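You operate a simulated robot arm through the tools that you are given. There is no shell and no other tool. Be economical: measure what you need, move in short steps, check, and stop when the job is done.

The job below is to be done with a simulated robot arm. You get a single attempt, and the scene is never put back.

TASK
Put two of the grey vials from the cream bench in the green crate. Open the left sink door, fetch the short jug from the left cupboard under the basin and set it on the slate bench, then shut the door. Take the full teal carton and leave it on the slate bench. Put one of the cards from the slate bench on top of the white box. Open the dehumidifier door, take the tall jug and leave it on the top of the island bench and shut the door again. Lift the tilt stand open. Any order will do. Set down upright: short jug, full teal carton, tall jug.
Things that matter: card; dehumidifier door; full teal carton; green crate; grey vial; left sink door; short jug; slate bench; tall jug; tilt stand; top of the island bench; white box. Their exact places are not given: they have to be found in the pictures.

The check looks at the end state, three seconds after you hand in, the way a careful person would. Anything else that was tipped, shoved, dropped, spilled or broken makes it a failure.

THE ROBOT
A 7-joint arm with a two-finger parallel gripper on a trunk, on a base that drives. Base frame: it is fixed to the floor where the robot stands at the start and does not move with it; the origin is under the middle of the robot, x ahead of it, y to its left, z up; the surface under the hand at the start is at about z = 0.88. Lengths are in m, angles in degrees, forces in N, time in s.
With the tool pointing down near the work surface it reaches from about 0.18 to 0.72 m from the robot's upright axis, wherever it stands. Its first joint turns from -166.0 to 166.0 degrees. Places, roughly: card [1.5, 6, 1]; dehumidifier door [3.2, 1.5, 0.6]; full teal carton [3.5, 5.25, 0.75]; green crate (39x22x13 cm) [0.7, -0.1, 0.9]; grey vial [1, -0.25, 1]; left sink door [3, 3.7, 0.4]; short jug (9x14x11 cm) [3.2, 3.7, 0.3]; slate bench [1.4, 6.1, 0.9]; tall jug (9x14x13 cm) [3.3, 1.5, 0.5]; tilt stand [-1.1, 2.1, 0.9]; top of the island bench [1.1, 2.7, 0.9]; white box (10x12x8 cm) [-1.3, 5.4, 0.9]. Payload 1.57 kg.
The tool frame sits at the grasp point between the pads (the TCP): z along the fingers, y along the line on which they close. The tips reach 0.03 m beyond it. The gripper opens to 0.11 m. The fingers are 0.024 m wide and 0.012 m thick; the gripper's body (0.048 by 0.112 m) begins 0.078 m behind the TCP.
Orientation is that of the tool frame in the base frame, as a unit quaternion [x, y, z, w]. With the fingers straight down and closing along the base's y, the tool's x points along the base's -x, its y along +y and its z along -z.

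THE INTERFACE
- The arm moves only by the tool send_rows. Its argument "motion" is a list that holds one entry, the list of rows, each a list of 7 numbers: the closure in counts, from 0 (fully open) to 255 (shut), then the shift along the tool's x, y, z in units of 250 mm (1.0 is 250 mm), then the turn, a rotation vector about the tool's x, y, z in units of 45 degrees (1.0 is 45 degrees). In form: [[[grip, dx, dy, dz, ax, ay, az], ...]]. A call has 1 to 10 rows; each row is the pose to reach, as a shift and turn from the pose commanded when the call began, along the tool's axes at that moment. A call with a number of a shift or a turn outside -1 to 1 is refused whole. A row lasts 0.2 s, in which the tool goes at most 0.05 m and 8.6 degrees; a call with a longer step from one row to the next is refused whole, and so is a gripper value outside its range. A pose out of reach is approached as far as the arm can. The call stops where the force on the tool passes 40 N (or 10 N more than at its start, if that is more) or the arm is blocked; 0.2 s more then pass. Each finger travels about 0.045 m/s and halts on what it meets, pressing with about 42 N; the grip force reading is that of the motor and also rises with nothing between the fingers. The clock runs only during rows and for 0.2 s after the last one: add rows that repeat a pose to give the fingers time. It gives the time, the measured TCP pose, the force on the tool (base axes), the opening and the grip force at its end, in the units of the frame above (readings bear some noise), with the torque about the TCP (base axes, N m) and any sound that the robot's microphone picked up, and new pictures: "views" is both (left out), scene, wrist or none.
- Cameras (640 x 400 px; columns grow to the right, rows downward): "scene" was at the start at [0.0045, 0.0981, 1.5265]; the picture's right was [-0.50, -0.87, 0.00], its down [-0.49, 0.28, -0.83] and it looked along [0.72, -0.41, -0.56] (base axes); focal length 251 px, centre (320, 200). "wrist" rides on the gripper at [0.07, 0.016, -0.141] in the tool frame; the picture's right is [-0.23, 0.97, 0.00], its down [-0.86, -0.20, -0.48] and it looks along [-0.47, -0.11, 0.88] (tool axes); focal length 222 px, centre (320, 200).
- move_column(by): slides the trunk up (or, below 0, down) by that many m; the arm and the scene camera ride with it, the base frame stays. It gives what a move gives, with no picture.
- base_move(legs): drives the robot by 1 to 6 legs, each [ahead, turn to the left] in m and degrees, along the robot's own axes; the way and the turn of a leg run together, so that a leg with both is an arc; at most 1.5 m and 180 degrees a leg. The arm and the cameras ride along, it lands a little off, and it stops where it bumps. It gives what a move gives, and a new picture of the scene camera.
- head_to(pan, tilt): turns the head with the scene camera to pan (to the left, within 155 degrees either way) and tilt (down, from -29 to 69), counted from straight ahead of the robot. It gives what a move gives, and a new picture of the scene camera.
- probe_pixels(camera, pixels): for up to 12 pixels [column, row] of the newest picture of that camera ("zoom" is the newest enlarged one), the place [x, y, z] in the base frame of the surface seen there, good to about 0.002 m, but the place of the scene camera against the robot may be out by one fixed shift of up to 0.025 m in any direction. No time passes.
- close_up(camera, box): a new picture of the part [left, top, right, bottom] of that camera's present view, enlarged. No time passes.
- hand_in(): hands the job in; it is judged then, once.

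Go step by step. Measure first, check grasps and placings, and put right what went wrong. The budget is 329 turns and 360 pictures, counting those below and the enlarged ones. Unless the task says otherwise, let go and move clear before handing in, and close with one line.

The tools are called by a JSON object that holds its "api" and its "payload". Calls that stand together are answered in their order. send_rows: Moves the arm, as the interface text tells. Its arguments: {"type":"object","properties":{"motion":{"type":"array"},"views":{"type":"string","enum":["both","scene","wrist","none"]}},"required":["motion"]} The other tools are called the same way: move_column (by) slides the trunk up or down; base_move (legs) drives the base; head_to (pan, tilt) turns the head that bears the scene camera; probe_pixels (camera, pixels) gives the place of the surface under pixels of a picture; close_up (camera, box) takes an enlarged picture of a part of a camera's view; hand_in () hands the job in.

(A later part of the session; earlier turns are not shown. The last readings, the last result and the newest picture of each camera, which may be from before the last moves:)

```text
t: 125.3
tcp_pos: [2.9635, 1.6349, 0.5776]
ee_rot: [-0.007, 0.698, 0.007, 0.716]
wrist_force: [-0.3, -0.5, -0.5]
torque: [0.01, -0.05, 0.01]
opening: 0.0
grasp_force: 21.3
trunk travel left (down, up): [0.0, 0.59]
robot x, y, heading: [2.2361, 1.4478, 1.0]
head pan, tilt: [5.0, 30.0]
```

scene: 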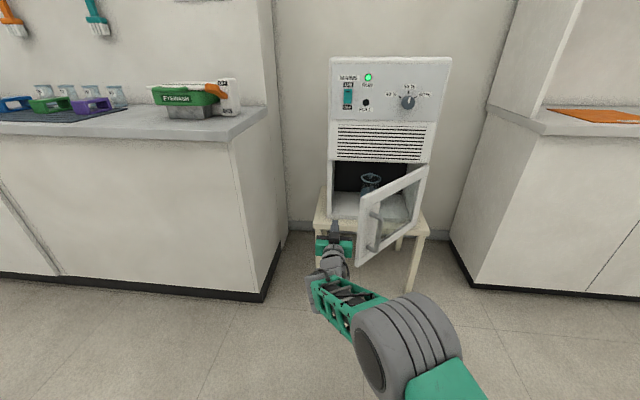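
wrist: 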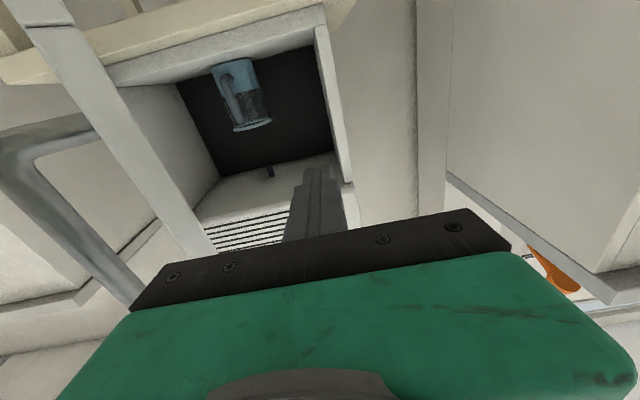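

{"api": "send_rows", "payload": {"motion": [[[255, 0, -0.14, 0, 0, 0, 0], [255, 0, -0.28, 0, 0, 0, 0], [255, 0, -0.38, 0, 0, 0, 0], [255, 0, -0.48, 0, 0, 0, 0], [255, 0, -0.58, 0, 0, 0, 0], [255, 0, -0.68, 0, 0, 0, 0], [255, 0, -0.78, 0, 0, 0, 0], [255, 0, -0.88, 0, 0, 0, 0], [255, 0, -0.97, 0, 0, 0, 0]]], "views": "scene"}}

```text
t: 126.3
tcp_pos: [2.9645, 1.5227, 0.575]
ee_rot: [-0.012, 0.698, 0.015, 0.715]
wrist_force: [-9.9, 6.3, 4.1]
torque: [-0.2, 0.53, -0.76]
opening: 0.0
grasp_force: 21.6
trunk travel left (down, up): [0.0, 0.59]
robot x, y, heading: [2.2355, 1.4469, 1.6]
head pan, tilt: [5.0, 30.0]
stopped in row 5: the force on the tool passed its limit at 51 N (the readings are from after the stop); the commanded pose is now the measured one
```

scene: 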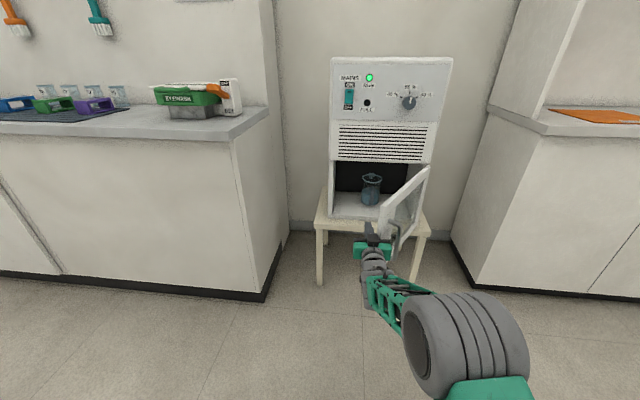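

{"api": "send_rows", "payload": {"motion": [[[255, 0, -0.05, -0.01, 0, 0, 0], [255, 0, -0.1, -0.02, 0, 0, 0], [255, 0, -0.15, -0.03, 0, 0, 0], [255, 0, -0.2, -0.04, 0, 0, 0], [255, 0, -0.25, -0.05, 0, 0, 0], [255, 0, -0.3, -0.05, 0, 0, 0], [255, 0, -0.35, -0.05, 0, 0, 0], [255, 0, -0.4, -0.05, 0, 0, 0], [255, 0, -0.45, -0.05, 0, 0, 0], [255, 0, -0.5, -0.05, 0, 0, 0]]], "views": "scene"}}

```text
t: 126.7
tcp_pos: [2.9614, 1.5198, 0.5768]
ee_rot: [-0.015, 0.698, 0.018, 0.716]
wrist_force: [-12.6, 8.5, 7.0]
torque: [-0.32, 0.84, -0.95]
opening: 0.0002
grasp_force: 21.1
trunk travel left (down, up): [0.0, 0.59]
robot x, y, heading: [2.2322, 1.4478, 1.7]
head pan, tilt: [5.0, 30.0]
stopped in row 1: the force on the tool passed its limit at 45 N (the readings are from after the stop); the commanded pose is now the measured one
```

scene: 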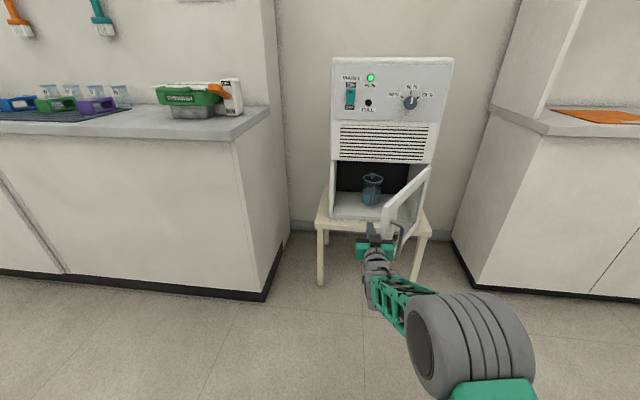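

The gripper body is catching the door edge; retract so only the fingers bear near the edge, then push.

{"api": "send_rows", "payload": {"motion": [[[255, 0, 0.1, 0, 0, 0, 0], [255, 0, 0.12, -0.12, 0, 0, 0], [255, 0, 0.12, -0.26, 0, 0, 0], [255, 0, 0, -0.26, 0, 0, 0], [255, 0, -0.1, -0.26, 0, 0, 0], [255, 0, -0.18, -0.26, 0, 0, 0], [255, 0, -0.26, -0.26, 0, 0, 0], [255, 0, -0.34, -0.26, 0, 0, 0], [255, 0, -0.42, -0.26, 0, 0, 0], [255, 0, -0.5, -0.26, 0, 0, 0]]], "views": "scene"}}

```text
t: 127.9
tcp_pos: [2.8956, 1.5102, 0.5733]
ee_rot: [-0.017, 0.699, 0.023, 0.715]
wrist_force: [-10.9, 6.1, 4.5]
torque: [0.06, 0.14, -0.18]
opening: 0.0
grasp_force: 20.8
trunk travel left (down, up): [0.0, 0.59]
robot x, y, heading: [2.237, 1.448, 1.6]
head pan, tilt: [5.0, 30.0]
stopped in row 5: the force on the tool passed its limit at 54 N (the readings are from after the stop); the commanded pose is now the measured one
```

scene: 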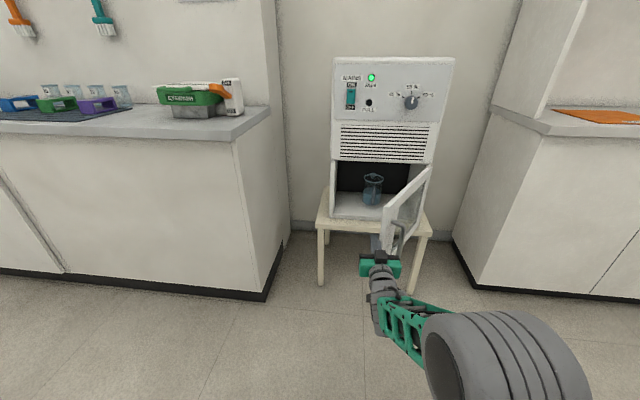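

{"api": "close_up", "payload": {"camera": "scene", "box": [320, 150, 460, 290]}}

{"api": "probe_pixels", "payload": {"camera": "scene", "pixels": [[386, 212], [384, 250], [428, 175], [390, 245], [408, 215], [395, 220]]}}

```text
2.86 times, centred on (390, 220) of scene
```

zoom: 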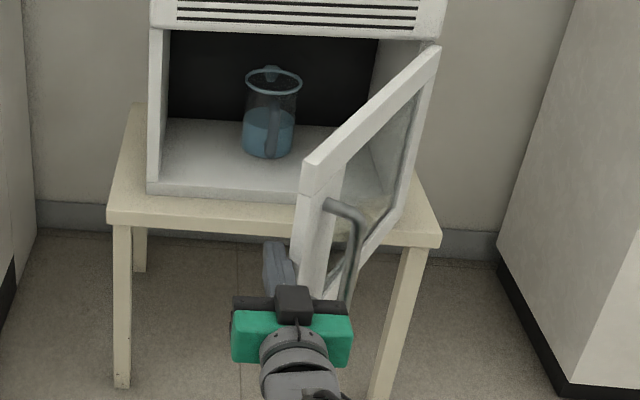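

```text
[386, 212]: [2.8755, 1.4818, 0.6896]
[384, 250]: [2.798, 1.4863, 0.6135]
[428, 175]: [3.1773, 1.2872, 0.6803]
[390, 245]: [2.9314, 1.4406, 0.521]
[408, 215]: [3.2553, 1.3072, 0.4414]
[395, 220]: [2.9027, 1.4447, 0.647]
```

{"api": "send_rows", "payload": {"motion": [[[255, 0, -0.02, 0, 0, 0, 0], [255, 0, -0.04, 0, 0, 0, 0], [255, 0, -0.06, 0, 0, 0, 0], [255, 0, -0.08, 0, 0, 0, 0], [255, 0, -0.1, 0, 0, 0, 0], [255, 0, -0.12, 0, 0, 0, 0], [255, 0, -0.14, 0, 0, 0, 0], [255, 0, -0.16, 0, 0, 0, 0], [255, 0, -0.18, 0, 0, 0, 0], [255, 0, -0.2, 0, 0, 0, 0]]], "views": "scene"}}

```text
t: 128.3
tcp_pos: [2.8944, 1.5094, 0.5735]
ee_rot: [-0.018, 0.699, 0.027, 0.715]
wrist_force: [-12.3, 7.6, 6.0]
torque: [0.01, 0.22, -0.22]
opening: 0.0003
grasp_force: 21.3
trunk travel left (down, up): [0.0, 0.59]
robot x, y, heading: [2.2318, 1.4471, 2.0]
head pan, tilt: [5.0, 30.0]
stopped in row 2: the force on the tool passed its limit at 45 N (the readings are from after the stop); the commanded pose is now the measured one
```

scene: 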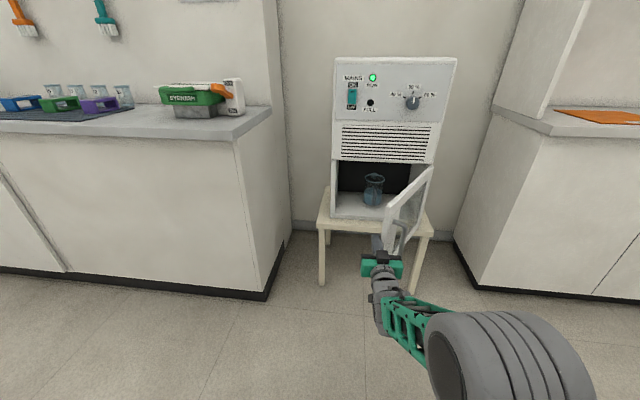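

The reaction direction shows the fingers press on the door's end face, not its inner face. Go deeper with a yawed tool, then push.

{"api": "send_rows", "payload": {"motion": [[[255, 0, 0.15, -0.05, 0, 0, 0], [255, 0, 0.3, -0.05, 0.1, 0, 0], [255, 0, 0.34, 0.05, 0.25, 0, 0], [255, 0, 0.34, 0.16, 0.4, 0, 0], [255, 0, 0.34, 0.22, 0.5, 0, 0], [255, 0, 0.34, 0.24, 0.55, 0, 0], [255, 0, 0.34, 0.24, 0.55, 0, 0]]], "views": "both"}}

```text
t: 129.9
tcp_pos: [2.9512, 1.5966, 0.5728]
ee_rot: [0.136, 0.689, -0.125, 0.701]
wrist_force: [1.2, 0.3, -0.2]
torque: [0.01, -0.01, 0.02]
opening: 0.0002
grasp_force: 21.1
trunk travel left (down, up): [0.0, 0.59]
robot x, y, heading: [2.2339, 1.4463, 2.0]
head pan, tilt: [5.0, 30.0]
```

scene: 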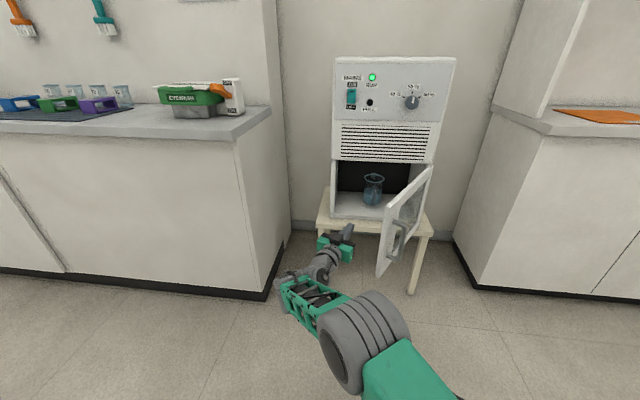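
wrist: 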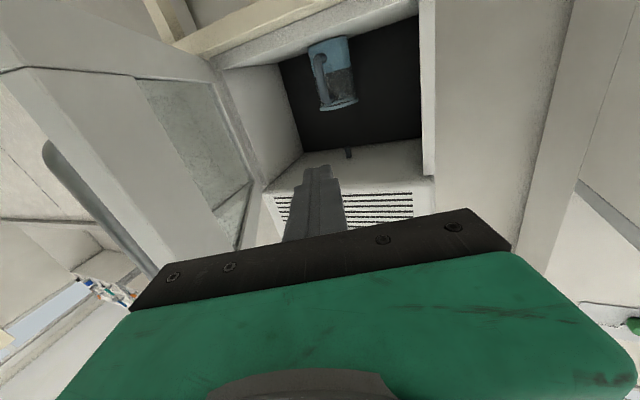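

{"api": "send_rows", "payload": {"motion": [[[255, 0, -0.1, 0.026, 0, 0, 0], [255, 0, -0.2, 0.052, 0, 0, 0], [255, 0, -0.3, 0.078, 0, 0, 0], [255, 0, -0.39, 0.104, 0, 0, 0], [255, 0, -0.47, 0.13, 0, 0, 0], [255, 0, -0.55, 0.15, 0, 0, 0], [255, 0, -0.63, 0.17, 0, 0, 0], [255, 0, -0.71, 0.19, 0, 0, 0], [255, 0, -0.79, 0.21, 0, 0, 0], [255, 0, -0.87, 0.23, 0, 0, 0]]], "views": "scene"}}

```text
t: 132.0
tcp_pos: [2.9277, 1.3963, 0.5719]
ee_rot: [0.13, 0.69, -0.123, 0.701]
wrist_force: [-16.4, 5.0, 7.2]
torque: [0.17, 1.0, -0.29]
opening: 0.0
grasp_force: 21.2
trunk travel left (down, up): [0.0, 0.59]
robot x, y, heading: [2.2327, 1.4483, 2.0]
head pan, tilt: [5.0, 30.0]
stopped in row 10: the force on the tool passed its limit at 52 N (the readings are from after the stop); the commanded pose is now the measured one
```

scene: 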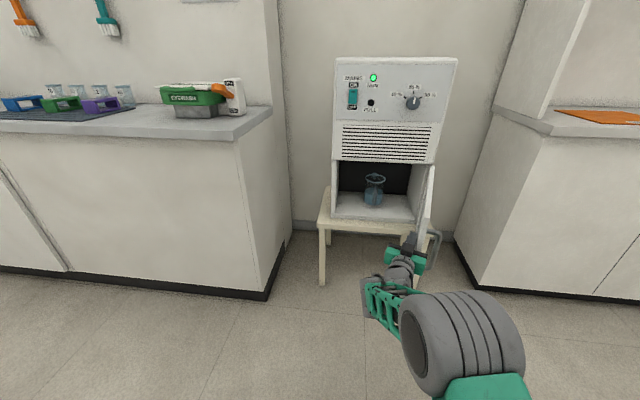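

Door is about 85° open. Withdraw, straighten and line up with the jug handle.

{"api": "send_rows", "payload": {"motion": [[[255, 0, 0.08, -0.13, 0, 0, 0], [255, 0, 0.16, -0.26, -0.1, 0, 0], [255, 0, 0.234, -0.39, -0.25, 0, 0], [200, 0, 0.234, -0.39, -0.4, 0, 0], [150, 0, 0.234, -0.39, -0.475, 0, 0], [90, 0, 0.234, -0.39, -0.475, 0, 0], [60, 0, 0.234, -0.39, -0.475, 0, 0], [60, 0, 0.234, -0.39, -0.475, 0, 0]]], "views": "both"}}

```text
t: 133.8
tcp_pos: [2.8579, 1.4864, 0.5718]
ee_rot: [0.0, 0.702, 0.006, 0.712]
wrist_force: [0.3, 0.6, 0.0]
torque: [-0.02, 0.03, 0.03]
opening: 0.084
grasp_force: 0.0
trunk travel left (down, up): [0.0, 0.59]
robot x, y, heading: [2.2319, 1.4463, 1.9]
head pan, tilt: [5.0, 30.0]
```

scene: 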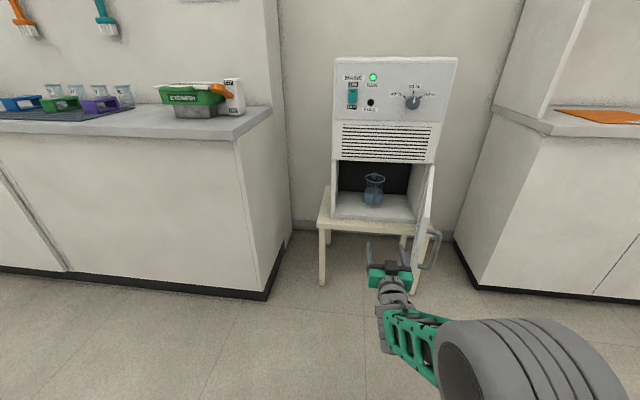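
wrist: 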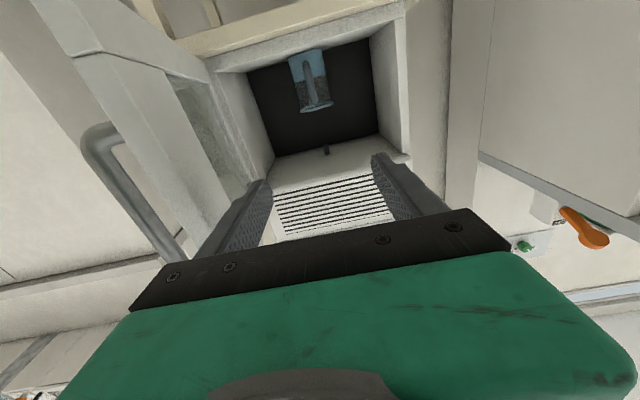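

{"api": "close_up", "payload": {"camera": "wrist", "box": [270, 30, 350, 130]}}

{"api": "close_up", "payload": {"camera": "scene", "box": [330, 160, 440, 230]}}

{"api": "probe_pixels", "payload": {"camera": "wrist", "pixels": [[304, 70], [306, 85], [308, 95], [298, 60], [325, 65], [318, 107], [330, 100], [295, 80], [280, 65], [345, 90]]}}

```text
4.00 times, centred on (310, 80) of wrist
```

zoom: 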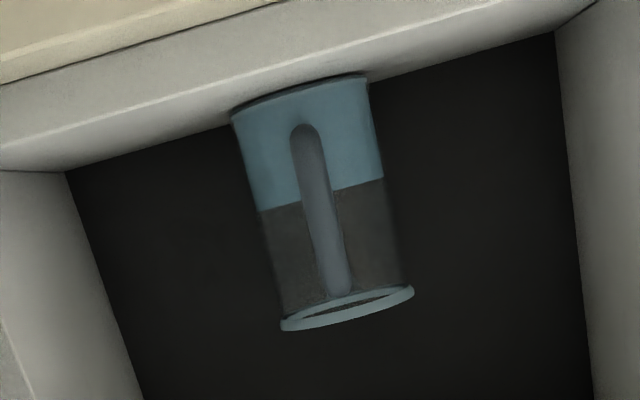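

```text
5.71 times, centred on (385, 195) of scene
```

zoom: 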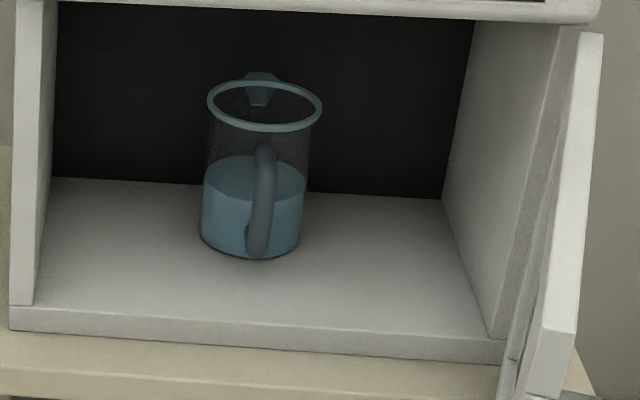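

```text
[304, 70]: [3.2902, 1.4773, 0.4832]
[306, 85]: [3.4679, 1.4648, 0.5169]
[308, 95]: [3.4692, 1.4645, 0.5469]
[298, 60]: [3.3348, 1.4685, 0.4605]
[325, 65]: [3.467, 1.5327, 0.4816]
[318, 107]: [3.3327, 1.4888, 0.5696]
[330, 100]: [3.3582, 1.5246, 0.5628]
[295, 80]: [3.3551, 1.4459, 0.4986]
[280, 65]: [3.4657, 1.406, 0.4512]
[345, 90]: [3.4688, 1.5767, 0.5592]
```

{"api": "probe_pixels", "payload": {"camera": "wrist", "pixels": [[310, 82], [308, 74], [306, 66], [312, 92], [314, 100], [313, 82], [307, 82]]}}

```text
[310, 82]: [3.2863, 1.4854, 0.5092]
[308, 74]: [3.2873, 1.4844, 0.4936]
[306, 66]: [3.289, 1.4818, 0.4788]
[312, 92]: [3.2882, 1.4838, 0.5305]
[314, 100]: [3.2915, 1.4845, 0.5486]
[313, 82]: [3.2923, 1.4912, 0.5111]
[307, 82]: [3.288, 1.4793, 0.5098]
```

{"api": "probe_pixels", "payload": {"camera": "scene", "pixels": [[560, 330], [480, 330], [420, 345], [500, 390], [600, 340], [395, 300], [430, 250], [427, 235]]}}

```text
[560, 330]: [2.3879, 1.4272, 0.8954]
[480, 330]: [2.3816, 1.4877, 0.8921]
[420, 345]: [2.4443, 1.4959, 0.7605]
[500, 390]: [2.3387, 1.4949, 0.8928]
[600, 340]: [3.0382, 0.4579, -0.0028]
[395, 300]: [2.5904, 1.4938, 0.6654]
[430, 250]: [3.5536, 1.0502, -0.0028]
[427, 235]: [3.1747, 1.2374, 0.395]
```

Elbow is above the door height, so driving in is safe. Forward 0.30 m.

{"api": "base_move", "payload": {"legs": [[0.3, -1.5]]}}

{"api": "send_rows", "payload": {"motion": [[[0, 0, 0, 0, 0, 0, 0], [0, 0.1, 0, 0, 0, 0, 0], [0, 0.16, 0, 0, 0, 0, 0], [0, 0.16, 0, 0, 0, 0, 0]]], "views": "wrist"}}

```text
t: 135.8
tcp_pos: [3.1544, 1.4729, 0.5708]
ee_rot: [0.011, 0.701, -0.005, 0.713]
wrist_force: [0.4, -0.3, -0.4]
torque: [0.0, -0.03, 0.0]
opening: 0.0842
grasp_force: 0.1
trunk travel left (down, up): [0.0, 0.59]
robot x, y, heading: [2.5265, 1.4519, 0.2]
head pan, tilt: [5.0, 30.0]
```

scene: 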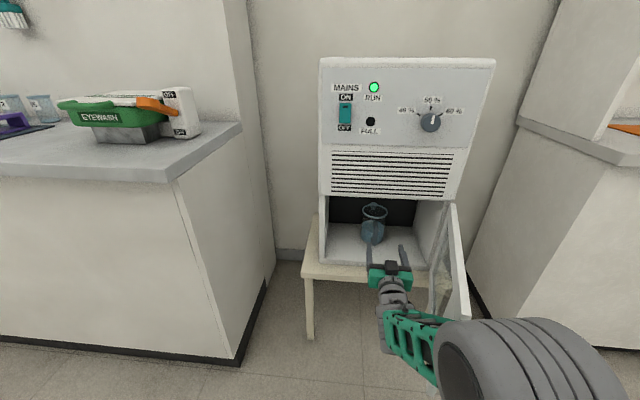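

```text
t: 136.8
tcp_pos: [3.1551, 1.472, 0.5308]
ee_rot: [0.012, 0.701, -0.006, 0.713]
wrist_force: [-0.1, 0.4, -0.4]
torque: [0.01, 0.0, 0.01]
opening: 0.1102
grasp_force: 0.1
trunk travel left (down, up): [0.0, 0.59]
robot x, y, heading: [2.5258, 1.4545, -0.0]
head pan, tilt: [5.0, 30.0]
```

wrist: 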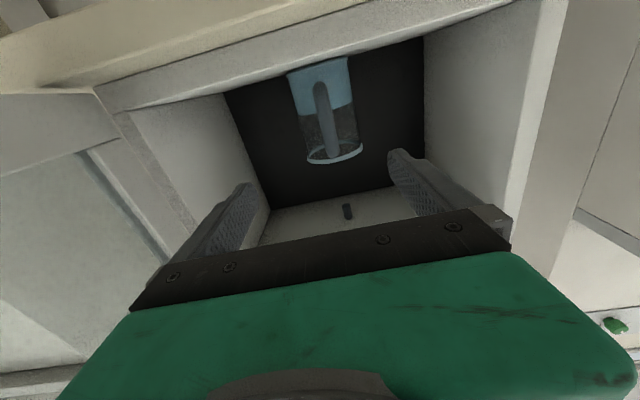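

{"api": "probe_pixels", "payload": {"camera": "wrist", "pixels": [[322, 105], [320, 85], [328, 140], [310, 163], [362, 150], [335, 164], [293, 85], [352, 80], [340, 152], [312, 120], [352, 130]]}}

```text
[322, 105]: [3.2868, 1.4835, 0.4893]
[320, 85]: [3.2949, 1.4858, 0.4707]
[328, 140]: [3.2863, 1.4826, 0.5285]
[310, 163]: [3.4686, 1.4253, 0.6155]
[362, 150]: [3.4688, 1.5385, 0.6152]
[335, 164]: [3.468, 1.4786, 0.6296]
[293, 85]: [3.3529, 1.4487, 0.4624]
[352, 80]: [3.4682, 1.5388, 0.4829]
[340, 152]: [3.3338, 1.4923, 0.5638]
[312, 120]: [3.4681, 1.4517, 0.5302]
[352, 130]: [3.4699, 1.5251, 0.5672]
```

Jug centre at (3.378,1.4845), radius 0.045; straddle the body with the handle between the fingers.

{"api": "send_rows", "payload": {"motion": [[[0, 0, 0.04, 0.12, -0.033, 0, 0], [0, 0, 0.07, 0.26, -0.033, 0, 0], [0, 0, 0.07, 0.4, -0.033, 0, 0], [0, 0, 0.07, 0.52, -0.033, 0, 0], [0, 0, 0.07, 0.6, -0.033, 0, 0], [0, 0, 0.07, 0.6, -0.033, 0, 0]]], "views": "wrist"}}

```text
t: 138.2
tcp_pos: [3.3078, 1.4846, 0.5334]
ee_rot: [0.001, 0.702, 0.004, 0.712]
wrist_force: [-0.1, 0.6, 0.1]
torque: [0.01, -0.01, -0.04]
opening: 0.11
grasp_force: 0.0
trunk travel left (down, up): [0.0, 0.59]
robot x, y, heading: [2.5313, 1.4538, 0.1]
head pan, tilt: [5.0, 30.0]
```

wrist: 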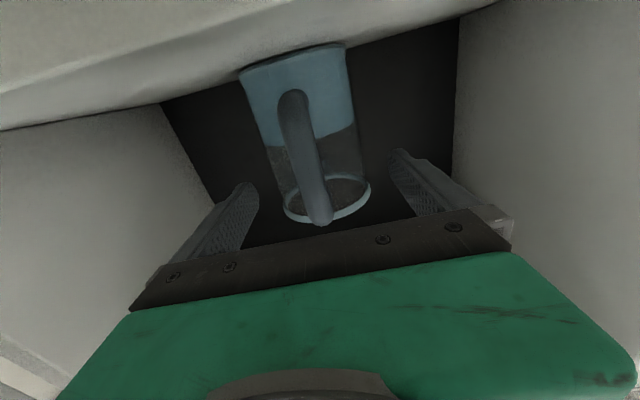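

{"api": "probe_pixels", "payload": {"camera": "wrist", "pixels": [[305, 140], [312, 185], [322, 217], [260, 110], [355, 110], [350, 150], [286, 205], [368, 185]]}}

```text
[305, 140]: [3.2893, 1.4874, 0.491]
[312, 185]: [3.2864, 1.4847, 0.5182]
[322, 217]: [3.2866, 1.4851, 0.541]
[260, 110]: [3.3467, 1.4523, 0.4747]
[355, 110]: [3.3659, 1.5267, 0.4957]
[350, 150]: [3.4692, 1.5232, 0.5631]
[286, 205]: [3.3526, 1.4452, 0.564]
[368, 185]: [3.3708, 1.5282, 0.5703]
```

{"api": "send_rows", "payload": {"motion": [[[0, 0, 0, 0.08, 0, 0, 0], [0, 0, 0, 0.15, 0, 0, 0], [0, 0, 0, 0.2, 0, 0, 0], [0, 0, 0, 0.2, 0, 0, 0], [255, 0, 0, 0.2, 0, 0, 0], [255, 0, 0, 0.2, 0, 0, 0], [255, 0, 0, 0.2, 0, 0, 0], [255, 0, 0, 0.2, 0, 0, 0]]], "views": "wrist"}}

```text
t: 140.0
tcp_pos: [3.3569, 1.4868, 0.5356]
ee_rot: [0.002, 0.702, 0.003, 0.713]
wrist_force: [0.1, -2.4, 1.5]
torque: [-0.15, 0.02, 0.0]
opening: 0.084
grasp_force: 35.7
trunk travel left (down, up): [0.0, 0.59]
robot x, y, heading: [2.5279, 1.4522, 0.2]
head pan, tilt: [5.0, 30.0]
```

wrist: 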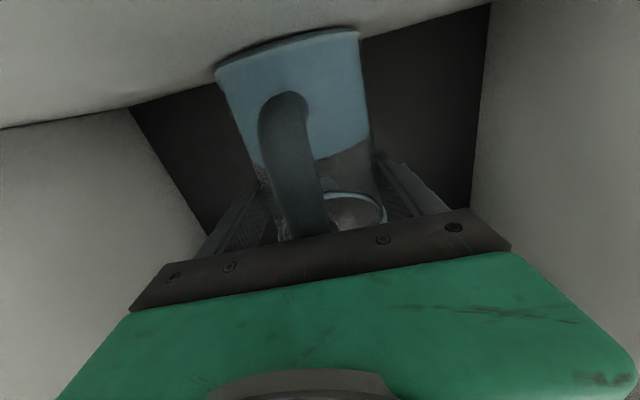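

{"api": "send_rows", "payload": {"motion": [[[255, -0.03, 0, 0, 0, 0, 0], [255, -0.06, 0, 0, 0, 0, 0], [255, -0.1, 0, 0, 0, 0, 0], [255, -0.13, 0, 0, 0, 0, 0], [255, -0.13, 0, 0, 0, 0, 0]]], "views": "both"}}

```text
t: 141.2
tcp_pos: [3.3545, 1.4854, 0.5651]
ee_rot: [0.002, 0.702, 0.004, 0.713]
wrist_force: [0.2, -0.6, -4.1]
torque: [0.0, -0.05, 0.01]
opening: 0.0839
grasp_force: 42.2
trunk travel left (down, up): [0.0, 0.59]
robot x, y, heading: [2.5263, 1.4522, 0.2]
head pan, tilt: [5.0, 30.0]
```

scene: 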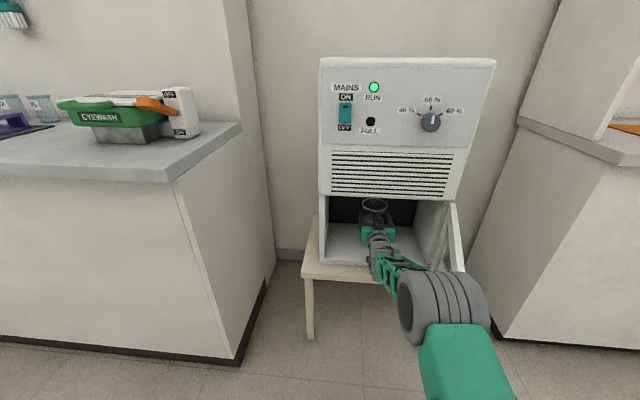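
wrist: 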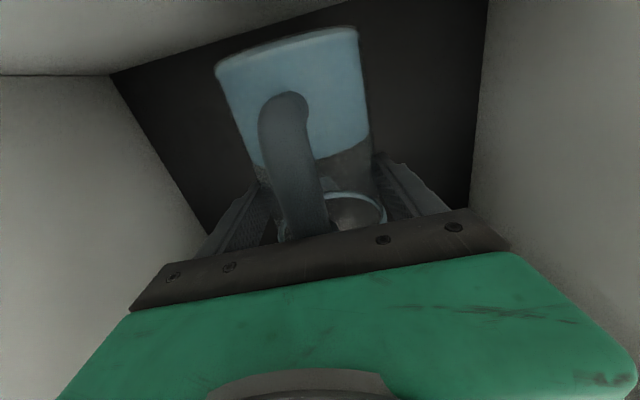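

Jug lifted (≈4 N). Withdraw it straight back with the arm.

{"api": "send_rows", "payload": {"motion": [[[255, 0, 0, -0.06, 0, 0, 0], [255, 0, 0, -0.15, 0, 0, 0], [255, 0, 0, -0.25, 0, 0, 0], [255, 0, 0, -0.36, 0, 0, 0], [255, 0, 0, -0.47, 0, 0, 0], [255, 0, 0, -0.58, 0, 0, 0], [255, 0, 0, -0.69, 0, 0, 0], [255, 0, 0, -0.8, 0, 0, 0], [255, 0, 0, -0.88, 0, 0, 0], [255, 0, 0, -0.92, 0, 0, 0]]], "views": "scene"}}

```text
t: 143.4
tcp_pos: [3.1239, 1.4838, 0.5645]
ee_rot: [0.001, 0.701, 0.004, 0.713]
wrist_force: [-0.1, -0.4, -4.8]
torque: [0.01, -0.07, 0.0]
opening: 0.0839
grasp_force: 42.1
trunk travel left (down, up): [0.0, 0.59]
robot x, y, heading: [2.5289, 1.453, -0.1]
head pan, tilt: [5.0, 30.0]
```

scene: 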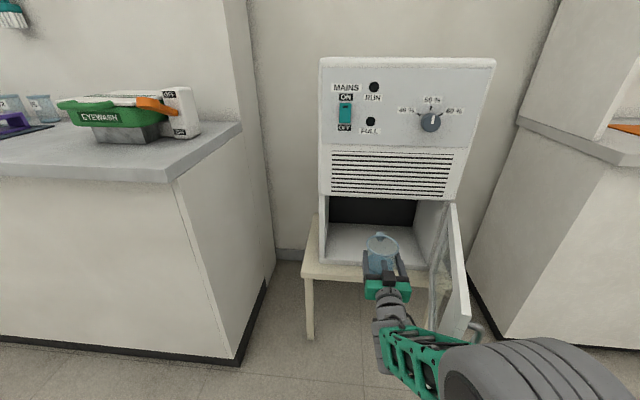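

{"api": "base_move", "payload": {"legs": [[-0.45, 0]]}}

{"api": "move_column", "payload": {"by": 0.55}}

{"api": "base_move", "payload": {"legs": [[-1.3, 0], [0, 90]]}}

{"api": "head_to", "payload": {"pan": 0, "tilt": 40}}

```text
t: 146.1
tcp_pos: [2.6774, 1.4843, 0.5644]
ee_rot: [0.001, 0.701, 0.005, 0.713]
wrist_force: [0.4, 0.0, -4.3]
torque: [0.02, -0.11, 0.0]
opening: 0.0838
grasp_force: 41.7
trunk travel left (down, up): [0.0, 0.59]
robot x, y, heading: [2.082, 1.4536, 0.3]
head pan, tilt: [5.0, 30.0]
```

scene: 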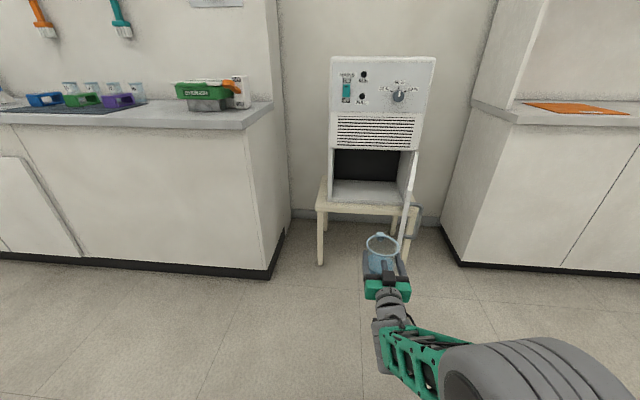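

```text
refused: 0.55 is not a number from -0.4 to 0.4
```

```text
t: 156.6
tcp_pos: [0.7322, 2.0397, 0.5638]
ee_rot: [-0.497, 0.496, 0.508, 0.499]
wrist_force: [0.5, 0.5, -4.6]
torque: [0.08, 0.0, -0.02]
opening: 0.0838
grasp_force: 42.4
trunk travel left (down, up): [0.0, 0.59]
robot x, y, heading: [0.7703, 1.4413, 90.7]
head pan, tilt: [5.0, 30.0]
```

scene: 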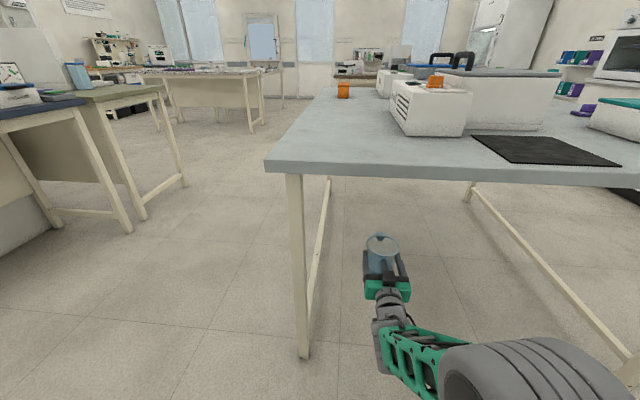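

```text
t: 157.3
tcp_pos: [0.7331, 2.039, 0.5648]
ee_rot: [-0.497, 0.495, 0.509, 0.499]
wrist_force: [-0.6, 0.0, -3.8]
torque: [0.04, 0.02, -0.01]
opening: 0.0837
grasp_force: 41.9
trunk travel left (down, up): [0.0, 0.59]
robot x, y, heading: [0.7684, 1.4445, 90.8]
head pan, tilt: [0.0, 40.0]
```

scene: 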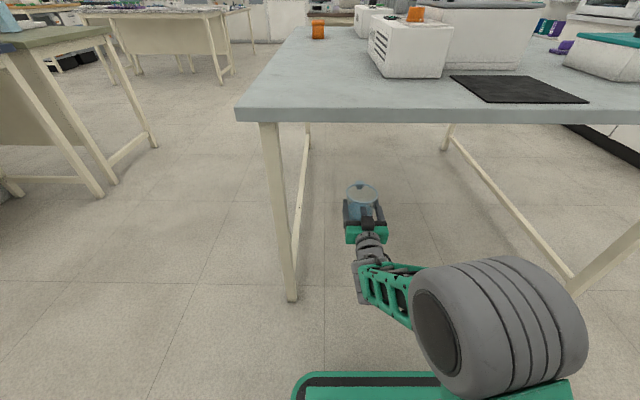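

The trunk raise was refused (too large), so the jug is below the table edge; back off, raise in two steps, then return.

{"api": "base_move", "payload": {"legs": [[-0.25, 0]]}}

{"api": "move_column", "payload": {"by": 0.4}}

{"api": "move_column", "payload": {"by": 0.1}}

{"api": "base_move", "payload": {"legs": [[0.2, -0.7]]}}

```text
t: 159.1
tcp_pos: [0.732, 1.7884, 0.5639]
ee_rot: [-0.499, 0.494, 0.51, 0.497]
wrist_force: [-0.6, -0.6, -4.3]
torque: [0.06, -0.01, 0.0]
opening: 0.0838
grasp_force: 42.2
trunk travel left (down, up): [0.0, 0.59]
robot x, y, heading: [0.7712, 1.1945, 90.9]
head pan, tilt: [0.0, 40.0]
```

scene: 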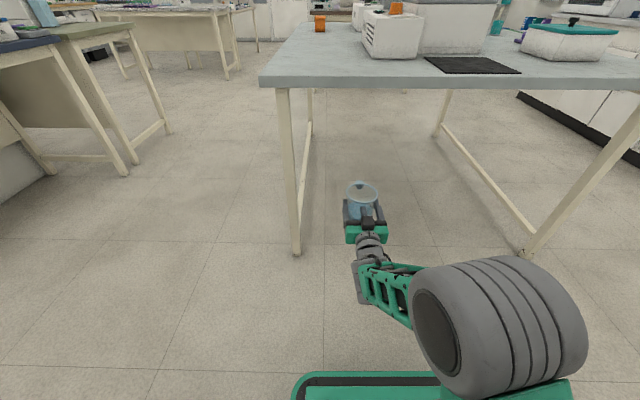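

```text
t: 162.9
tcp_pos: [0.7323, 1.7885, 0.9641]
ee_rot: [-0.499, 0.493, 0.511, 0.497]
wrist_force: [-1.1, -0.8, -4.3]
torque: [0.07, 0.04, -0.02]
opening: 0.0836
grasp_force: 42.2
trunk travel left (down, up): [-0.4, 0.19]
robot x, y, heading: [0.7719, 1.1939, 91.0]
head pan, tilt: [0.0, 40.0]
```

```text
t: 164.3
tcp_pos: [0.7321, 1.789, 1.0638]
ee_rot: [-0.499, 0.494, 0.51, 0.497]
wrist_force: [-0.4, 0.6, -4.1]
torque: [0.03, 0.03, 0.0]
opening: 0.0841
grasp_force: 41.9
trunk travel left (down, up): [-0.5, 0.09]
robot x, y, heading: [0.7694, 1.1913, 91.1]
head pan, tilt: [0.0, 40.0]
```

```text
t: 165.9
tcp_pos: [0.7398, 1.992, 1.0633]
ee_rot: [-0.494, 0.498, 0.506, 0.502]
wrist_force: [0.4, 0.2, -4.0]
torque: [0.07, -0.04, 0.03]
opening: 0.0839
grasp_force: 42.0
trunk travel left (down, up): [-0.5, 0.09]
robot x, y, heading: [0.7678, 1.3961, 90.0]
head pan, tilt: [0.0, 40.0]
```

scene: 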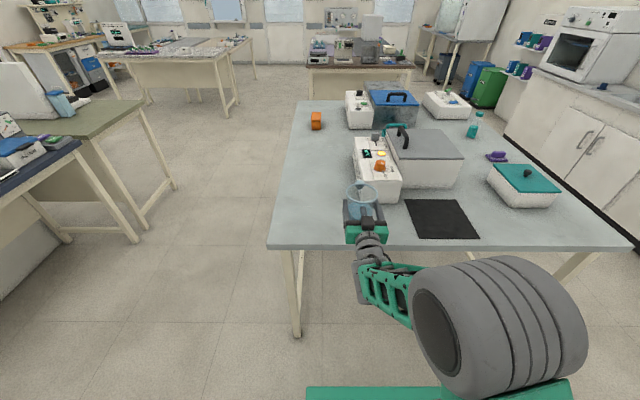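

{"api": "probe_pixels", "payload": {"camera": "scene", "pixels": [[380, 202], [355, 190], [310, 225], [275, 245], [320, 200], [345, 240], [362, 195], [420, 235]]}}

```text
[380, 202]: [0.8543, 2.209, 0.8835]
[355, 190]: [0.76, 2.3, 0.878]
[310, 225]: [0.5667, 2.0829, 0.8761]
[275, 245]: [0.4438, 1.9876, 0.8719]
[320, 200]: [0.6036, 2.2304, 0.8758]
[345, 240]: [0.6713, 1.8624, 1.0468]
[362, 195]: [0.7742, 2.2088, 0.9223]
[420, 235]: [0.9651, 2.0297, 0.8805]
```

{"api": "send_rows", "payload": {"motion": [[[255, 0, 0.08, 0.1, 0, 0, 0], [255, 0, 0.16, 0.22, 0, 0, 0], [255, 0, 0.24, 0.34, 0, 0, 0], [255, 0, 0.32, 0.46, 0, 0, 0], [255, 0, 0.32, 0.6, 0, 0, 0], [255, 0, 0.32, 0.71, 0, 0, 0], [255, 0.1, 0.32, 0.71, 0, 0, 0], [255, 0.2, 0.32, 0.71, 0, 0, 0], [255, 0.3, 0.32, 0.71, 0, 0, 0], [255, 0.3, 0.32, 0.71, 0, 0, 0]]], "views": "both"}}

```text
t: 168.1
tcp_pos: [0.6577, 2.1691, 0.9909]
ee_rot: [-0.495, 0.497, 0.507, 0.501]
wrist_force: [-1.0, -0.1, -3.4]
torque: [0.05, -0.05, 0.01]
opening: 0.0838
grasp_force: 42.3
trunk travel left (down, up): [-0.5, 0.09]
robot x, y, heading: [0.7689, 1.3978, 90.0]
head pan, tilt: [0.0, 40.0]
```

scene: 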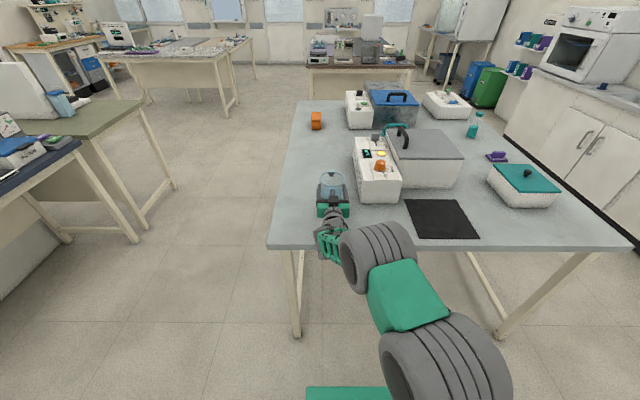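
wrist: 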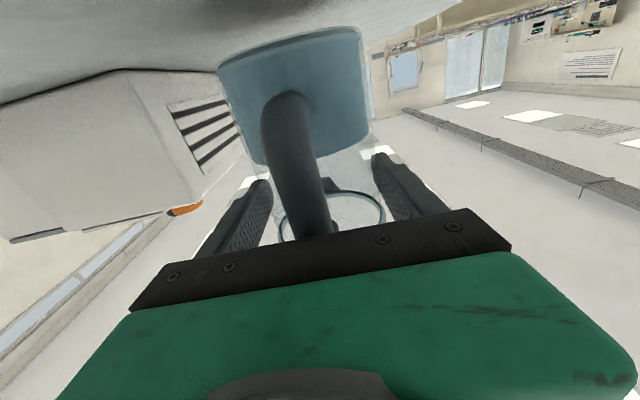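

{"api": "send_rows", "payload": {"motion": [[[255, 0.012, 0, 0, 0, 0, 0], [255, 0.024, 0, 0, 0, 0, 0], [255, 0.036, 0, 0, 0, 0, 0], [255, 0.048, 0, 0, 0, 0, 0]]], "views": "none"}}

{"api": "probe_pixels", "payload": {"camera": "wrist", "pixels": [[235, 80], [250, 140], [330, 40], [300, 20], [220, 95], [355, 110]]}}

```text
t: 169.1
tcp_pos: [0.6583, 2.1697, 0.9805]
ee_rot: [-0.495, 0.499, 0.505, 0.502]
wrist_force: [0.2, 0.0, -3.9]
torque: [0.03, 0.03, 0.0]
opening: 0.0838
grasp_force: 41.8
trunk travel left (down, up): [-0.5, 0.09]
robot x, y, heading: [0.7704, 1.3947, 90.2]
head pan, tilt: [0.0, 40.0]
```

```text
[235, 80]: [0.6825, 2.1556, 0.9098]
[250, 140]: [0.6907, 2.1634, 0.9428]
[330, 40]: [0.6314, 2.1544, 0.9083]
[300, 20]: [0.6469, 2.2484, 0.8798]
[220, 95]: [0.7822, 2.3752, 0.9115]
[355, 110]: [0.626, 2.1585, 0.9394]
```

{"api": "send_rows", "payload": {"motion": [[[255, 0.012, 0, 0, 0, 0, 0], [255, 0.02, 0, 0, 0, 0, 0], [255, 0.028, 0, 0, 0, 0, 0]]], "views": "none"}}

{"api": "send_rows", "payload": {"motion": [[[255, 0.01, 0, 0, 0, 0, 0], [255, 0.016, 0, 0, 0, 0, 0]]], "views": "scene"}}

```text
t: 169.9
tcp_pos: [0.6589, 2.1679, 0.9782]
ee_rot: [-0.492, 0.496, 0.509, 0.503]
wrist_force: [4.0, -6.7, 25.5]
torque: [-5.26, -0.06, 0.81]
opening: 0.0837
grasp_force: 41.9
trunk travel left (down, up): [-0.5, 0.09]
robot x, y, heading: [0.7719, 1.3953, 90.1]
head pan, tilt: [0.0, 40.0]
```

```text
t: 170.3
tcp_pos: [0.6575, 2.1715, 0.9799]
ee_rot: [-0.49, 0.495, 0.51, 0.505]
wrist_force: [0.2, -4.6, 15.0]
torque: [-3.38, 0.21, 0.18]
opening: 0.0838
grasp_force: 42.4
trunk travel left (down, up): [-0.5, 0.09]
robot x, y, heading: [0.7723, 1.3984, 90.1]
head pan, tilt: [0.0, 40.0]
stopped in row 2: the force on the tool passed its limit at 42 N (the readings are from after the stop); the commanded pose is now the measured one
```

scene: 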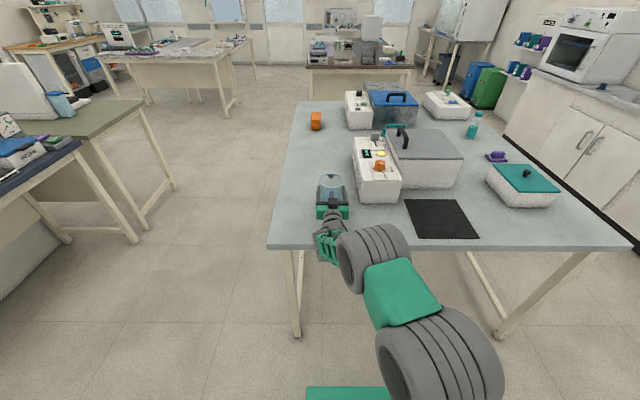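

Torque shows the wrist, about 0.2 m behind the TCP, is touching the table edge. Lift, retract 6 cm toward the edge and lower again.

{"api": "send_rows", "payload": {"motion": [[[255, -0.04, 0, 0, 0, 0, 0], [255, -0.06, 0, -0.08, 0, 0, 0], [255, -0.06, 0, -0.16, 0, 0, 0], [255, -0.06, 0, -0.24, 0, 0, 0], [255, -0.02, 0, -0.24, 0, 0, 0], [255, 0, 0, -0.24, 0, 0, 0], [255, 0, 0, -0.24, 0, 0, 0]]], "views": "both"}}

{"api": "probe_pixels", "payload": {"camera": "wrist", "pixels": [[235, 80], [250, 140], [330, 40], [300, 20], [290, 50], [355, 110], [330, 20], [340, 200]]}}

```text
t: 171.9
tcp_pos: [0.6558, 2.1122, 0.9734]
ee_rot: [-0.492, 0.496, 0.509, 0.503]
wrist_force: [0.0, -1.2, -3.6]
torque: [0.05, -0.01, 0.01]
opening: 0.0836
grasp_force: 41.8
trunk travel left (down, up): [-0.5, 0.09]
robot x, y, heading: [0.7705, 1.3975, 90.0]
head pan, tilt: [0.0, 40.0]
```

scene: 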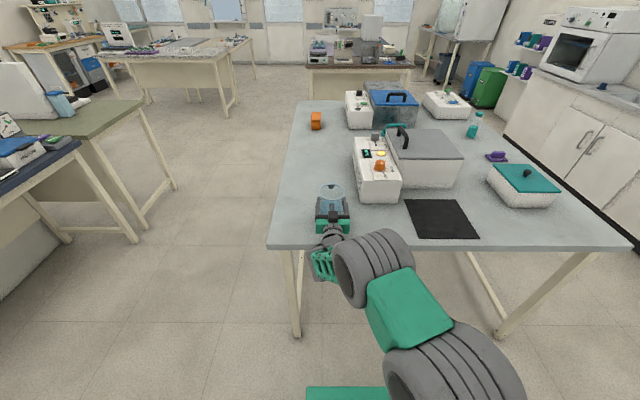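
wrist: 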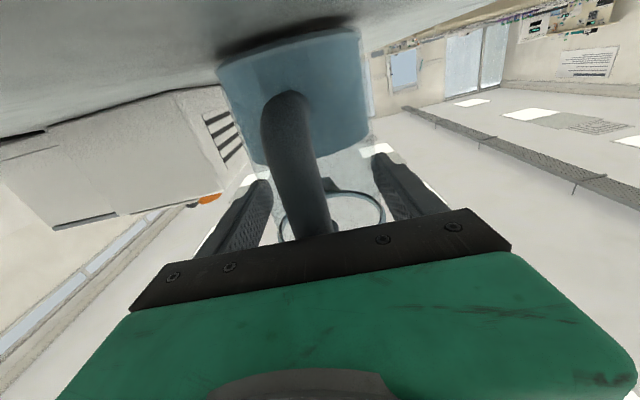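

```text
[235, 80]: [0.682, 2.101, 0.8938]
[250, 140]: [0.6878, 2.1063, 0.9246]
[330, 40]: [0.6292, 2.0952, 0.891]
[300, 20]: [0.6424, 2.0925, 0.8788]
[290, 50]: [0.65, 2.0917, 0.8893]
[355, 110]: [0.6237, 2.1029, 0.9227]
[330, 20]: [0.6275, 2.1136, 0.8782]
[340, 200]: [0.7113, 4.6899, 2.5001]
```

{"api": "send_rows", "payload": {"motion": [[[255, 0.006, 0, 0, 0, 0, 0], [255, 0.012, 0, 0, 0, 0, 0], [255, 0.018, 0, 0, 0, 0, 0], [255, 0.024, 0, 0, 0, 0, 0], [255, 0.024, 0, 0, 0, 0, 0]]], "views": "wrist"}}

```text
t: 173.1
tcp_pos: [0.656, 2.1125, 0.9694]
ee_rot: [-0.491, 0.495, 0.509, 0.504]
wrist_force: [-0.4, -1.3, 0.7]
torque: [-0.04, -0.1, 0.01]
opening: 0.0838
grasp_force: 41.5
trunk travel left (down, up): [-0.5, 0.09]
robot x, y, heading: [0.7747, 1.3933, 90.2]
head pan, tilt: [0.0, 40.0]
```

wrist: 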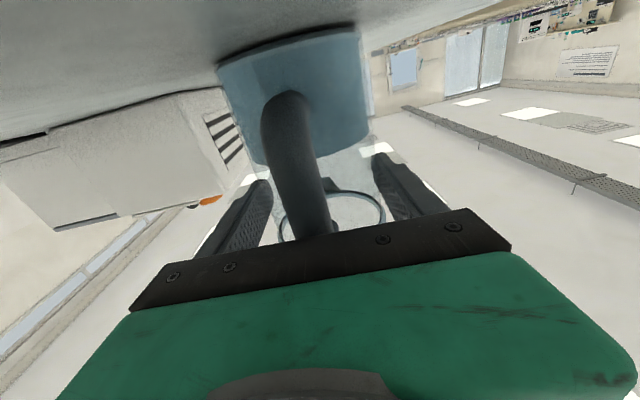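

The jug now rests on the table (weight gone, no torque). Release.

{"api": "send_rows", "payload": {"motion": [[[200, 0.003, 0, 0, 0, 0, 0], [120, 0.003, 0, 0, 0, 0, 0], [40, 0.003, 0, 0, 0, 0, 0], [0, 0.003, 0, 0, 0, 0, 0], [0, 0.003, 0, 0, 0, 0, 0]]], "views": "wrist"}}

```text
t: 174.3
tcp_pos: [0.6584, 2.1131, 0.9678]
ee_rot: [-0.492, 0.496, 0.509, 0.503]
wrist_force: [0.7, -0.3, 0.5]
torque: [-0.02, 0.01, 0.02]
opening: 0.1099
grasp_force: 0.0
trunk travel left (down, up): [-0.5, 0.09]
robot x, y, heading: [0.7699, 1.3976, 90.0]
head pan, tilt: [0.0, 40.0]
```

wrist: 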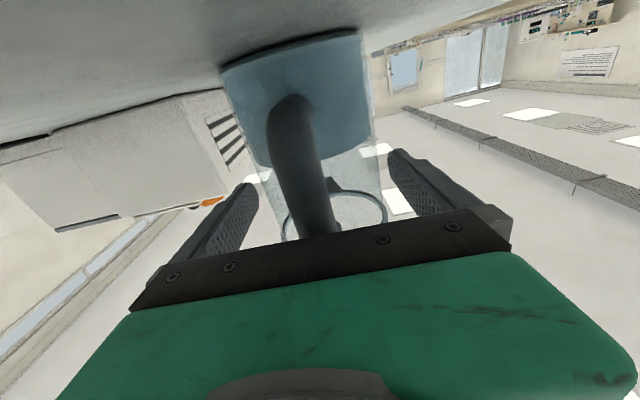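

{"api": "send_rows", "payload": {"motion": [[[0, 0, 0, -0.1, 0, 0, 0], [0, 0, 0, -0.22, 0, 0, 0], [0, 0, 0, -0.36, 0, 0, 0], [0, 0, 0, -0.5, 0, 0, 0], [0, 0, 0, -0.64, 0, 0, 0], [0, 0, 0, -0.76, 0, 0, 0]]], "views": "both"}}

```text
t: 175.7
tcp_pos: [0.6599, 1.9205, 0.9639]
ee_rot: [-0.492, 0.495, 0.509, 0.503]
wrist_force: [-0.4, -0.4, -0.6]
torque: [-0.02, -0.04, 0.0]
opening: 0.11
grasp_force: 0.0
trunk travel left (down, up): [-0.5, 0.09]
robot x, y, heading: [0.7687, 1.3957, 90.2]
head pan, tilt: [0.0, 40.0]
```

scene: 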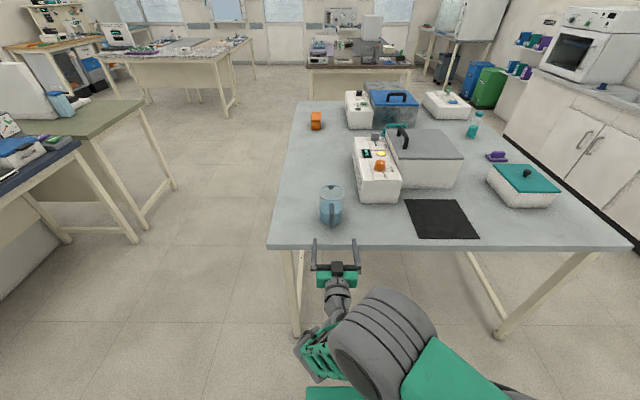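
wrist: 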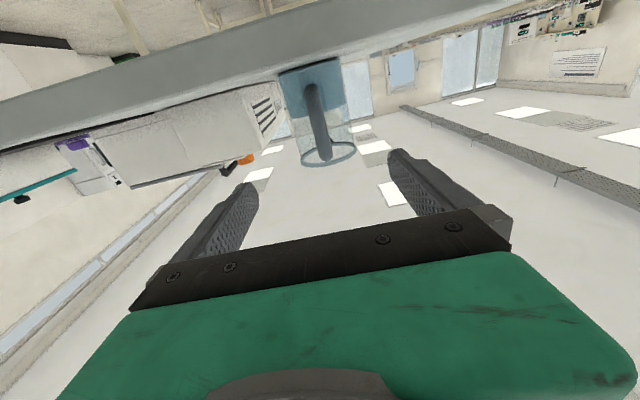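

Tall jug is upright on the island. Now go back to shut the dehumidifier door.

{"api": "base_move", "payload": {"legs": [[-0.12, 0], [0, -90], [1.35, 0]]}}

{"api": "move_column", "payload": {"by": -0.4}}

{"api": "head_to", "payload": {"pan": 0, "tilt": 30}}

```text
t: 187.0
tcp_pos: [2.6208, 1.4404, 0.9635]
ee_rot: [-0.011, 0.698, 0.018, 0.716]
wrist_force: [0.5, 0.2, -0.8]
torque: [-0.01, 0.0, 0.0]
opening: 0.11
grasp_force: 0.0
trunk travel left (down, up): [-0.5, 0.09]
robot x, y, heading: [2.1013, 1.3109, 2.3]
head pan, tilt: [0.0, 40.0]
```

scene: 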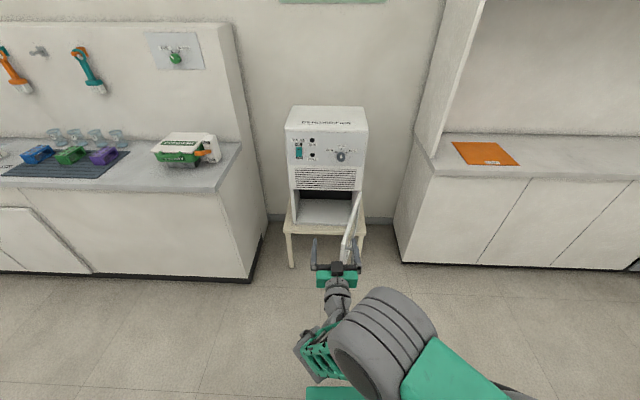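

```text
t: 190.8
tcp_pos: [2.621, 1.4417, 0.564]
ee_rot: [-0.009, 0.698, 0.016, 0.716]
wrist_force: [-0.6, 0.0, 0.2]
torque: [0.03, 0.0, 0.03]
opening: 0.11
grasp_force: 0.1
trunk travel left (down, up): [-0.1, 0.49]
robot x, y, heading: [2.0991, 1.3139, 2.5]
head pan, tilt: [0.0, 40.0]
```

```text
t: 191.6
tcp_pos: [2.6206, 1.4426, 0.5646]
ee_rot: [-0.011, 0.698, 0.017, 0.715]
wrist_force: [-0.2, 0.0, 0.3]
torque: [0.0, -0.02, 0.0]
opening: 0.1102
grasp_force: 0.1
trunk travel left (down, up): [-0.1, 0.49]
robot x, y, heading: [2.1004, 1.3108, 2.4]
head pan, tilt: [0.0, 30.0]
```

scene: 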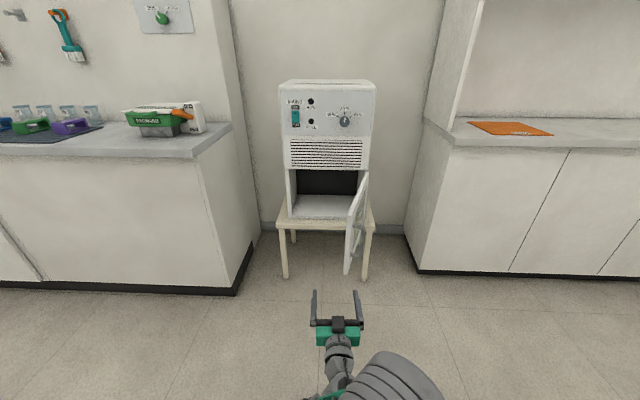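

{"api": "probe_pixels", "payload": {"camera": "scene", "pixels": [[350, 240], [349, 270], [366, 180], [362, 235], [352, 215], [345, 250]]}}

{"api": "send_rows", "payload": {"motion": [[[100, 0, -0.18, 0, 0, 0, 0], [255, 0, -0.36, 0, 0, 0, 0], [255, 0, -0.54, 0, 0, 0, 0], [255, 0, -0.72, 0, 0, 0, 0], [255, 0, -0.9, 0, 0, 0, 0], [255, 0, -1.0, 0, 0, 0, 0], [255, 0, -1.0, 0, 0, 0, 0]]], "views": "none"}}

```text
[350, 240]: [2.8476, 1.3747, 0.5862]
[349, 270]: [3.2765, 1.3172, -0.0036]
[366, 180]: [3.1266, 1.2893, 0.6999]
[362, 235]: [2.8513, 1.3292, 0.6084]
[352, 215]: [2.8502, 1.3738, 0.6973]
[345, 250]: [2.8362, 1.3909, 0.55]
```

```text
t: 193.2
tcp_pos: [2.6279, 1.1935, 0.5615]
ee_rot: [-0.01, 0.698, 0.017, 0.715]
wrist_force: [-0.6, 0.4, -0.2]
torque: [0.0, -0.01, 0.03]
opening: 0.0
grasp_force: 16.8
trunk travel left (down, up): [-0.1, 0.49]
robot x, y, heading: [2.0995, 1.3088, 2.5]
head pan, tilt: [0.0, 30.0]
```

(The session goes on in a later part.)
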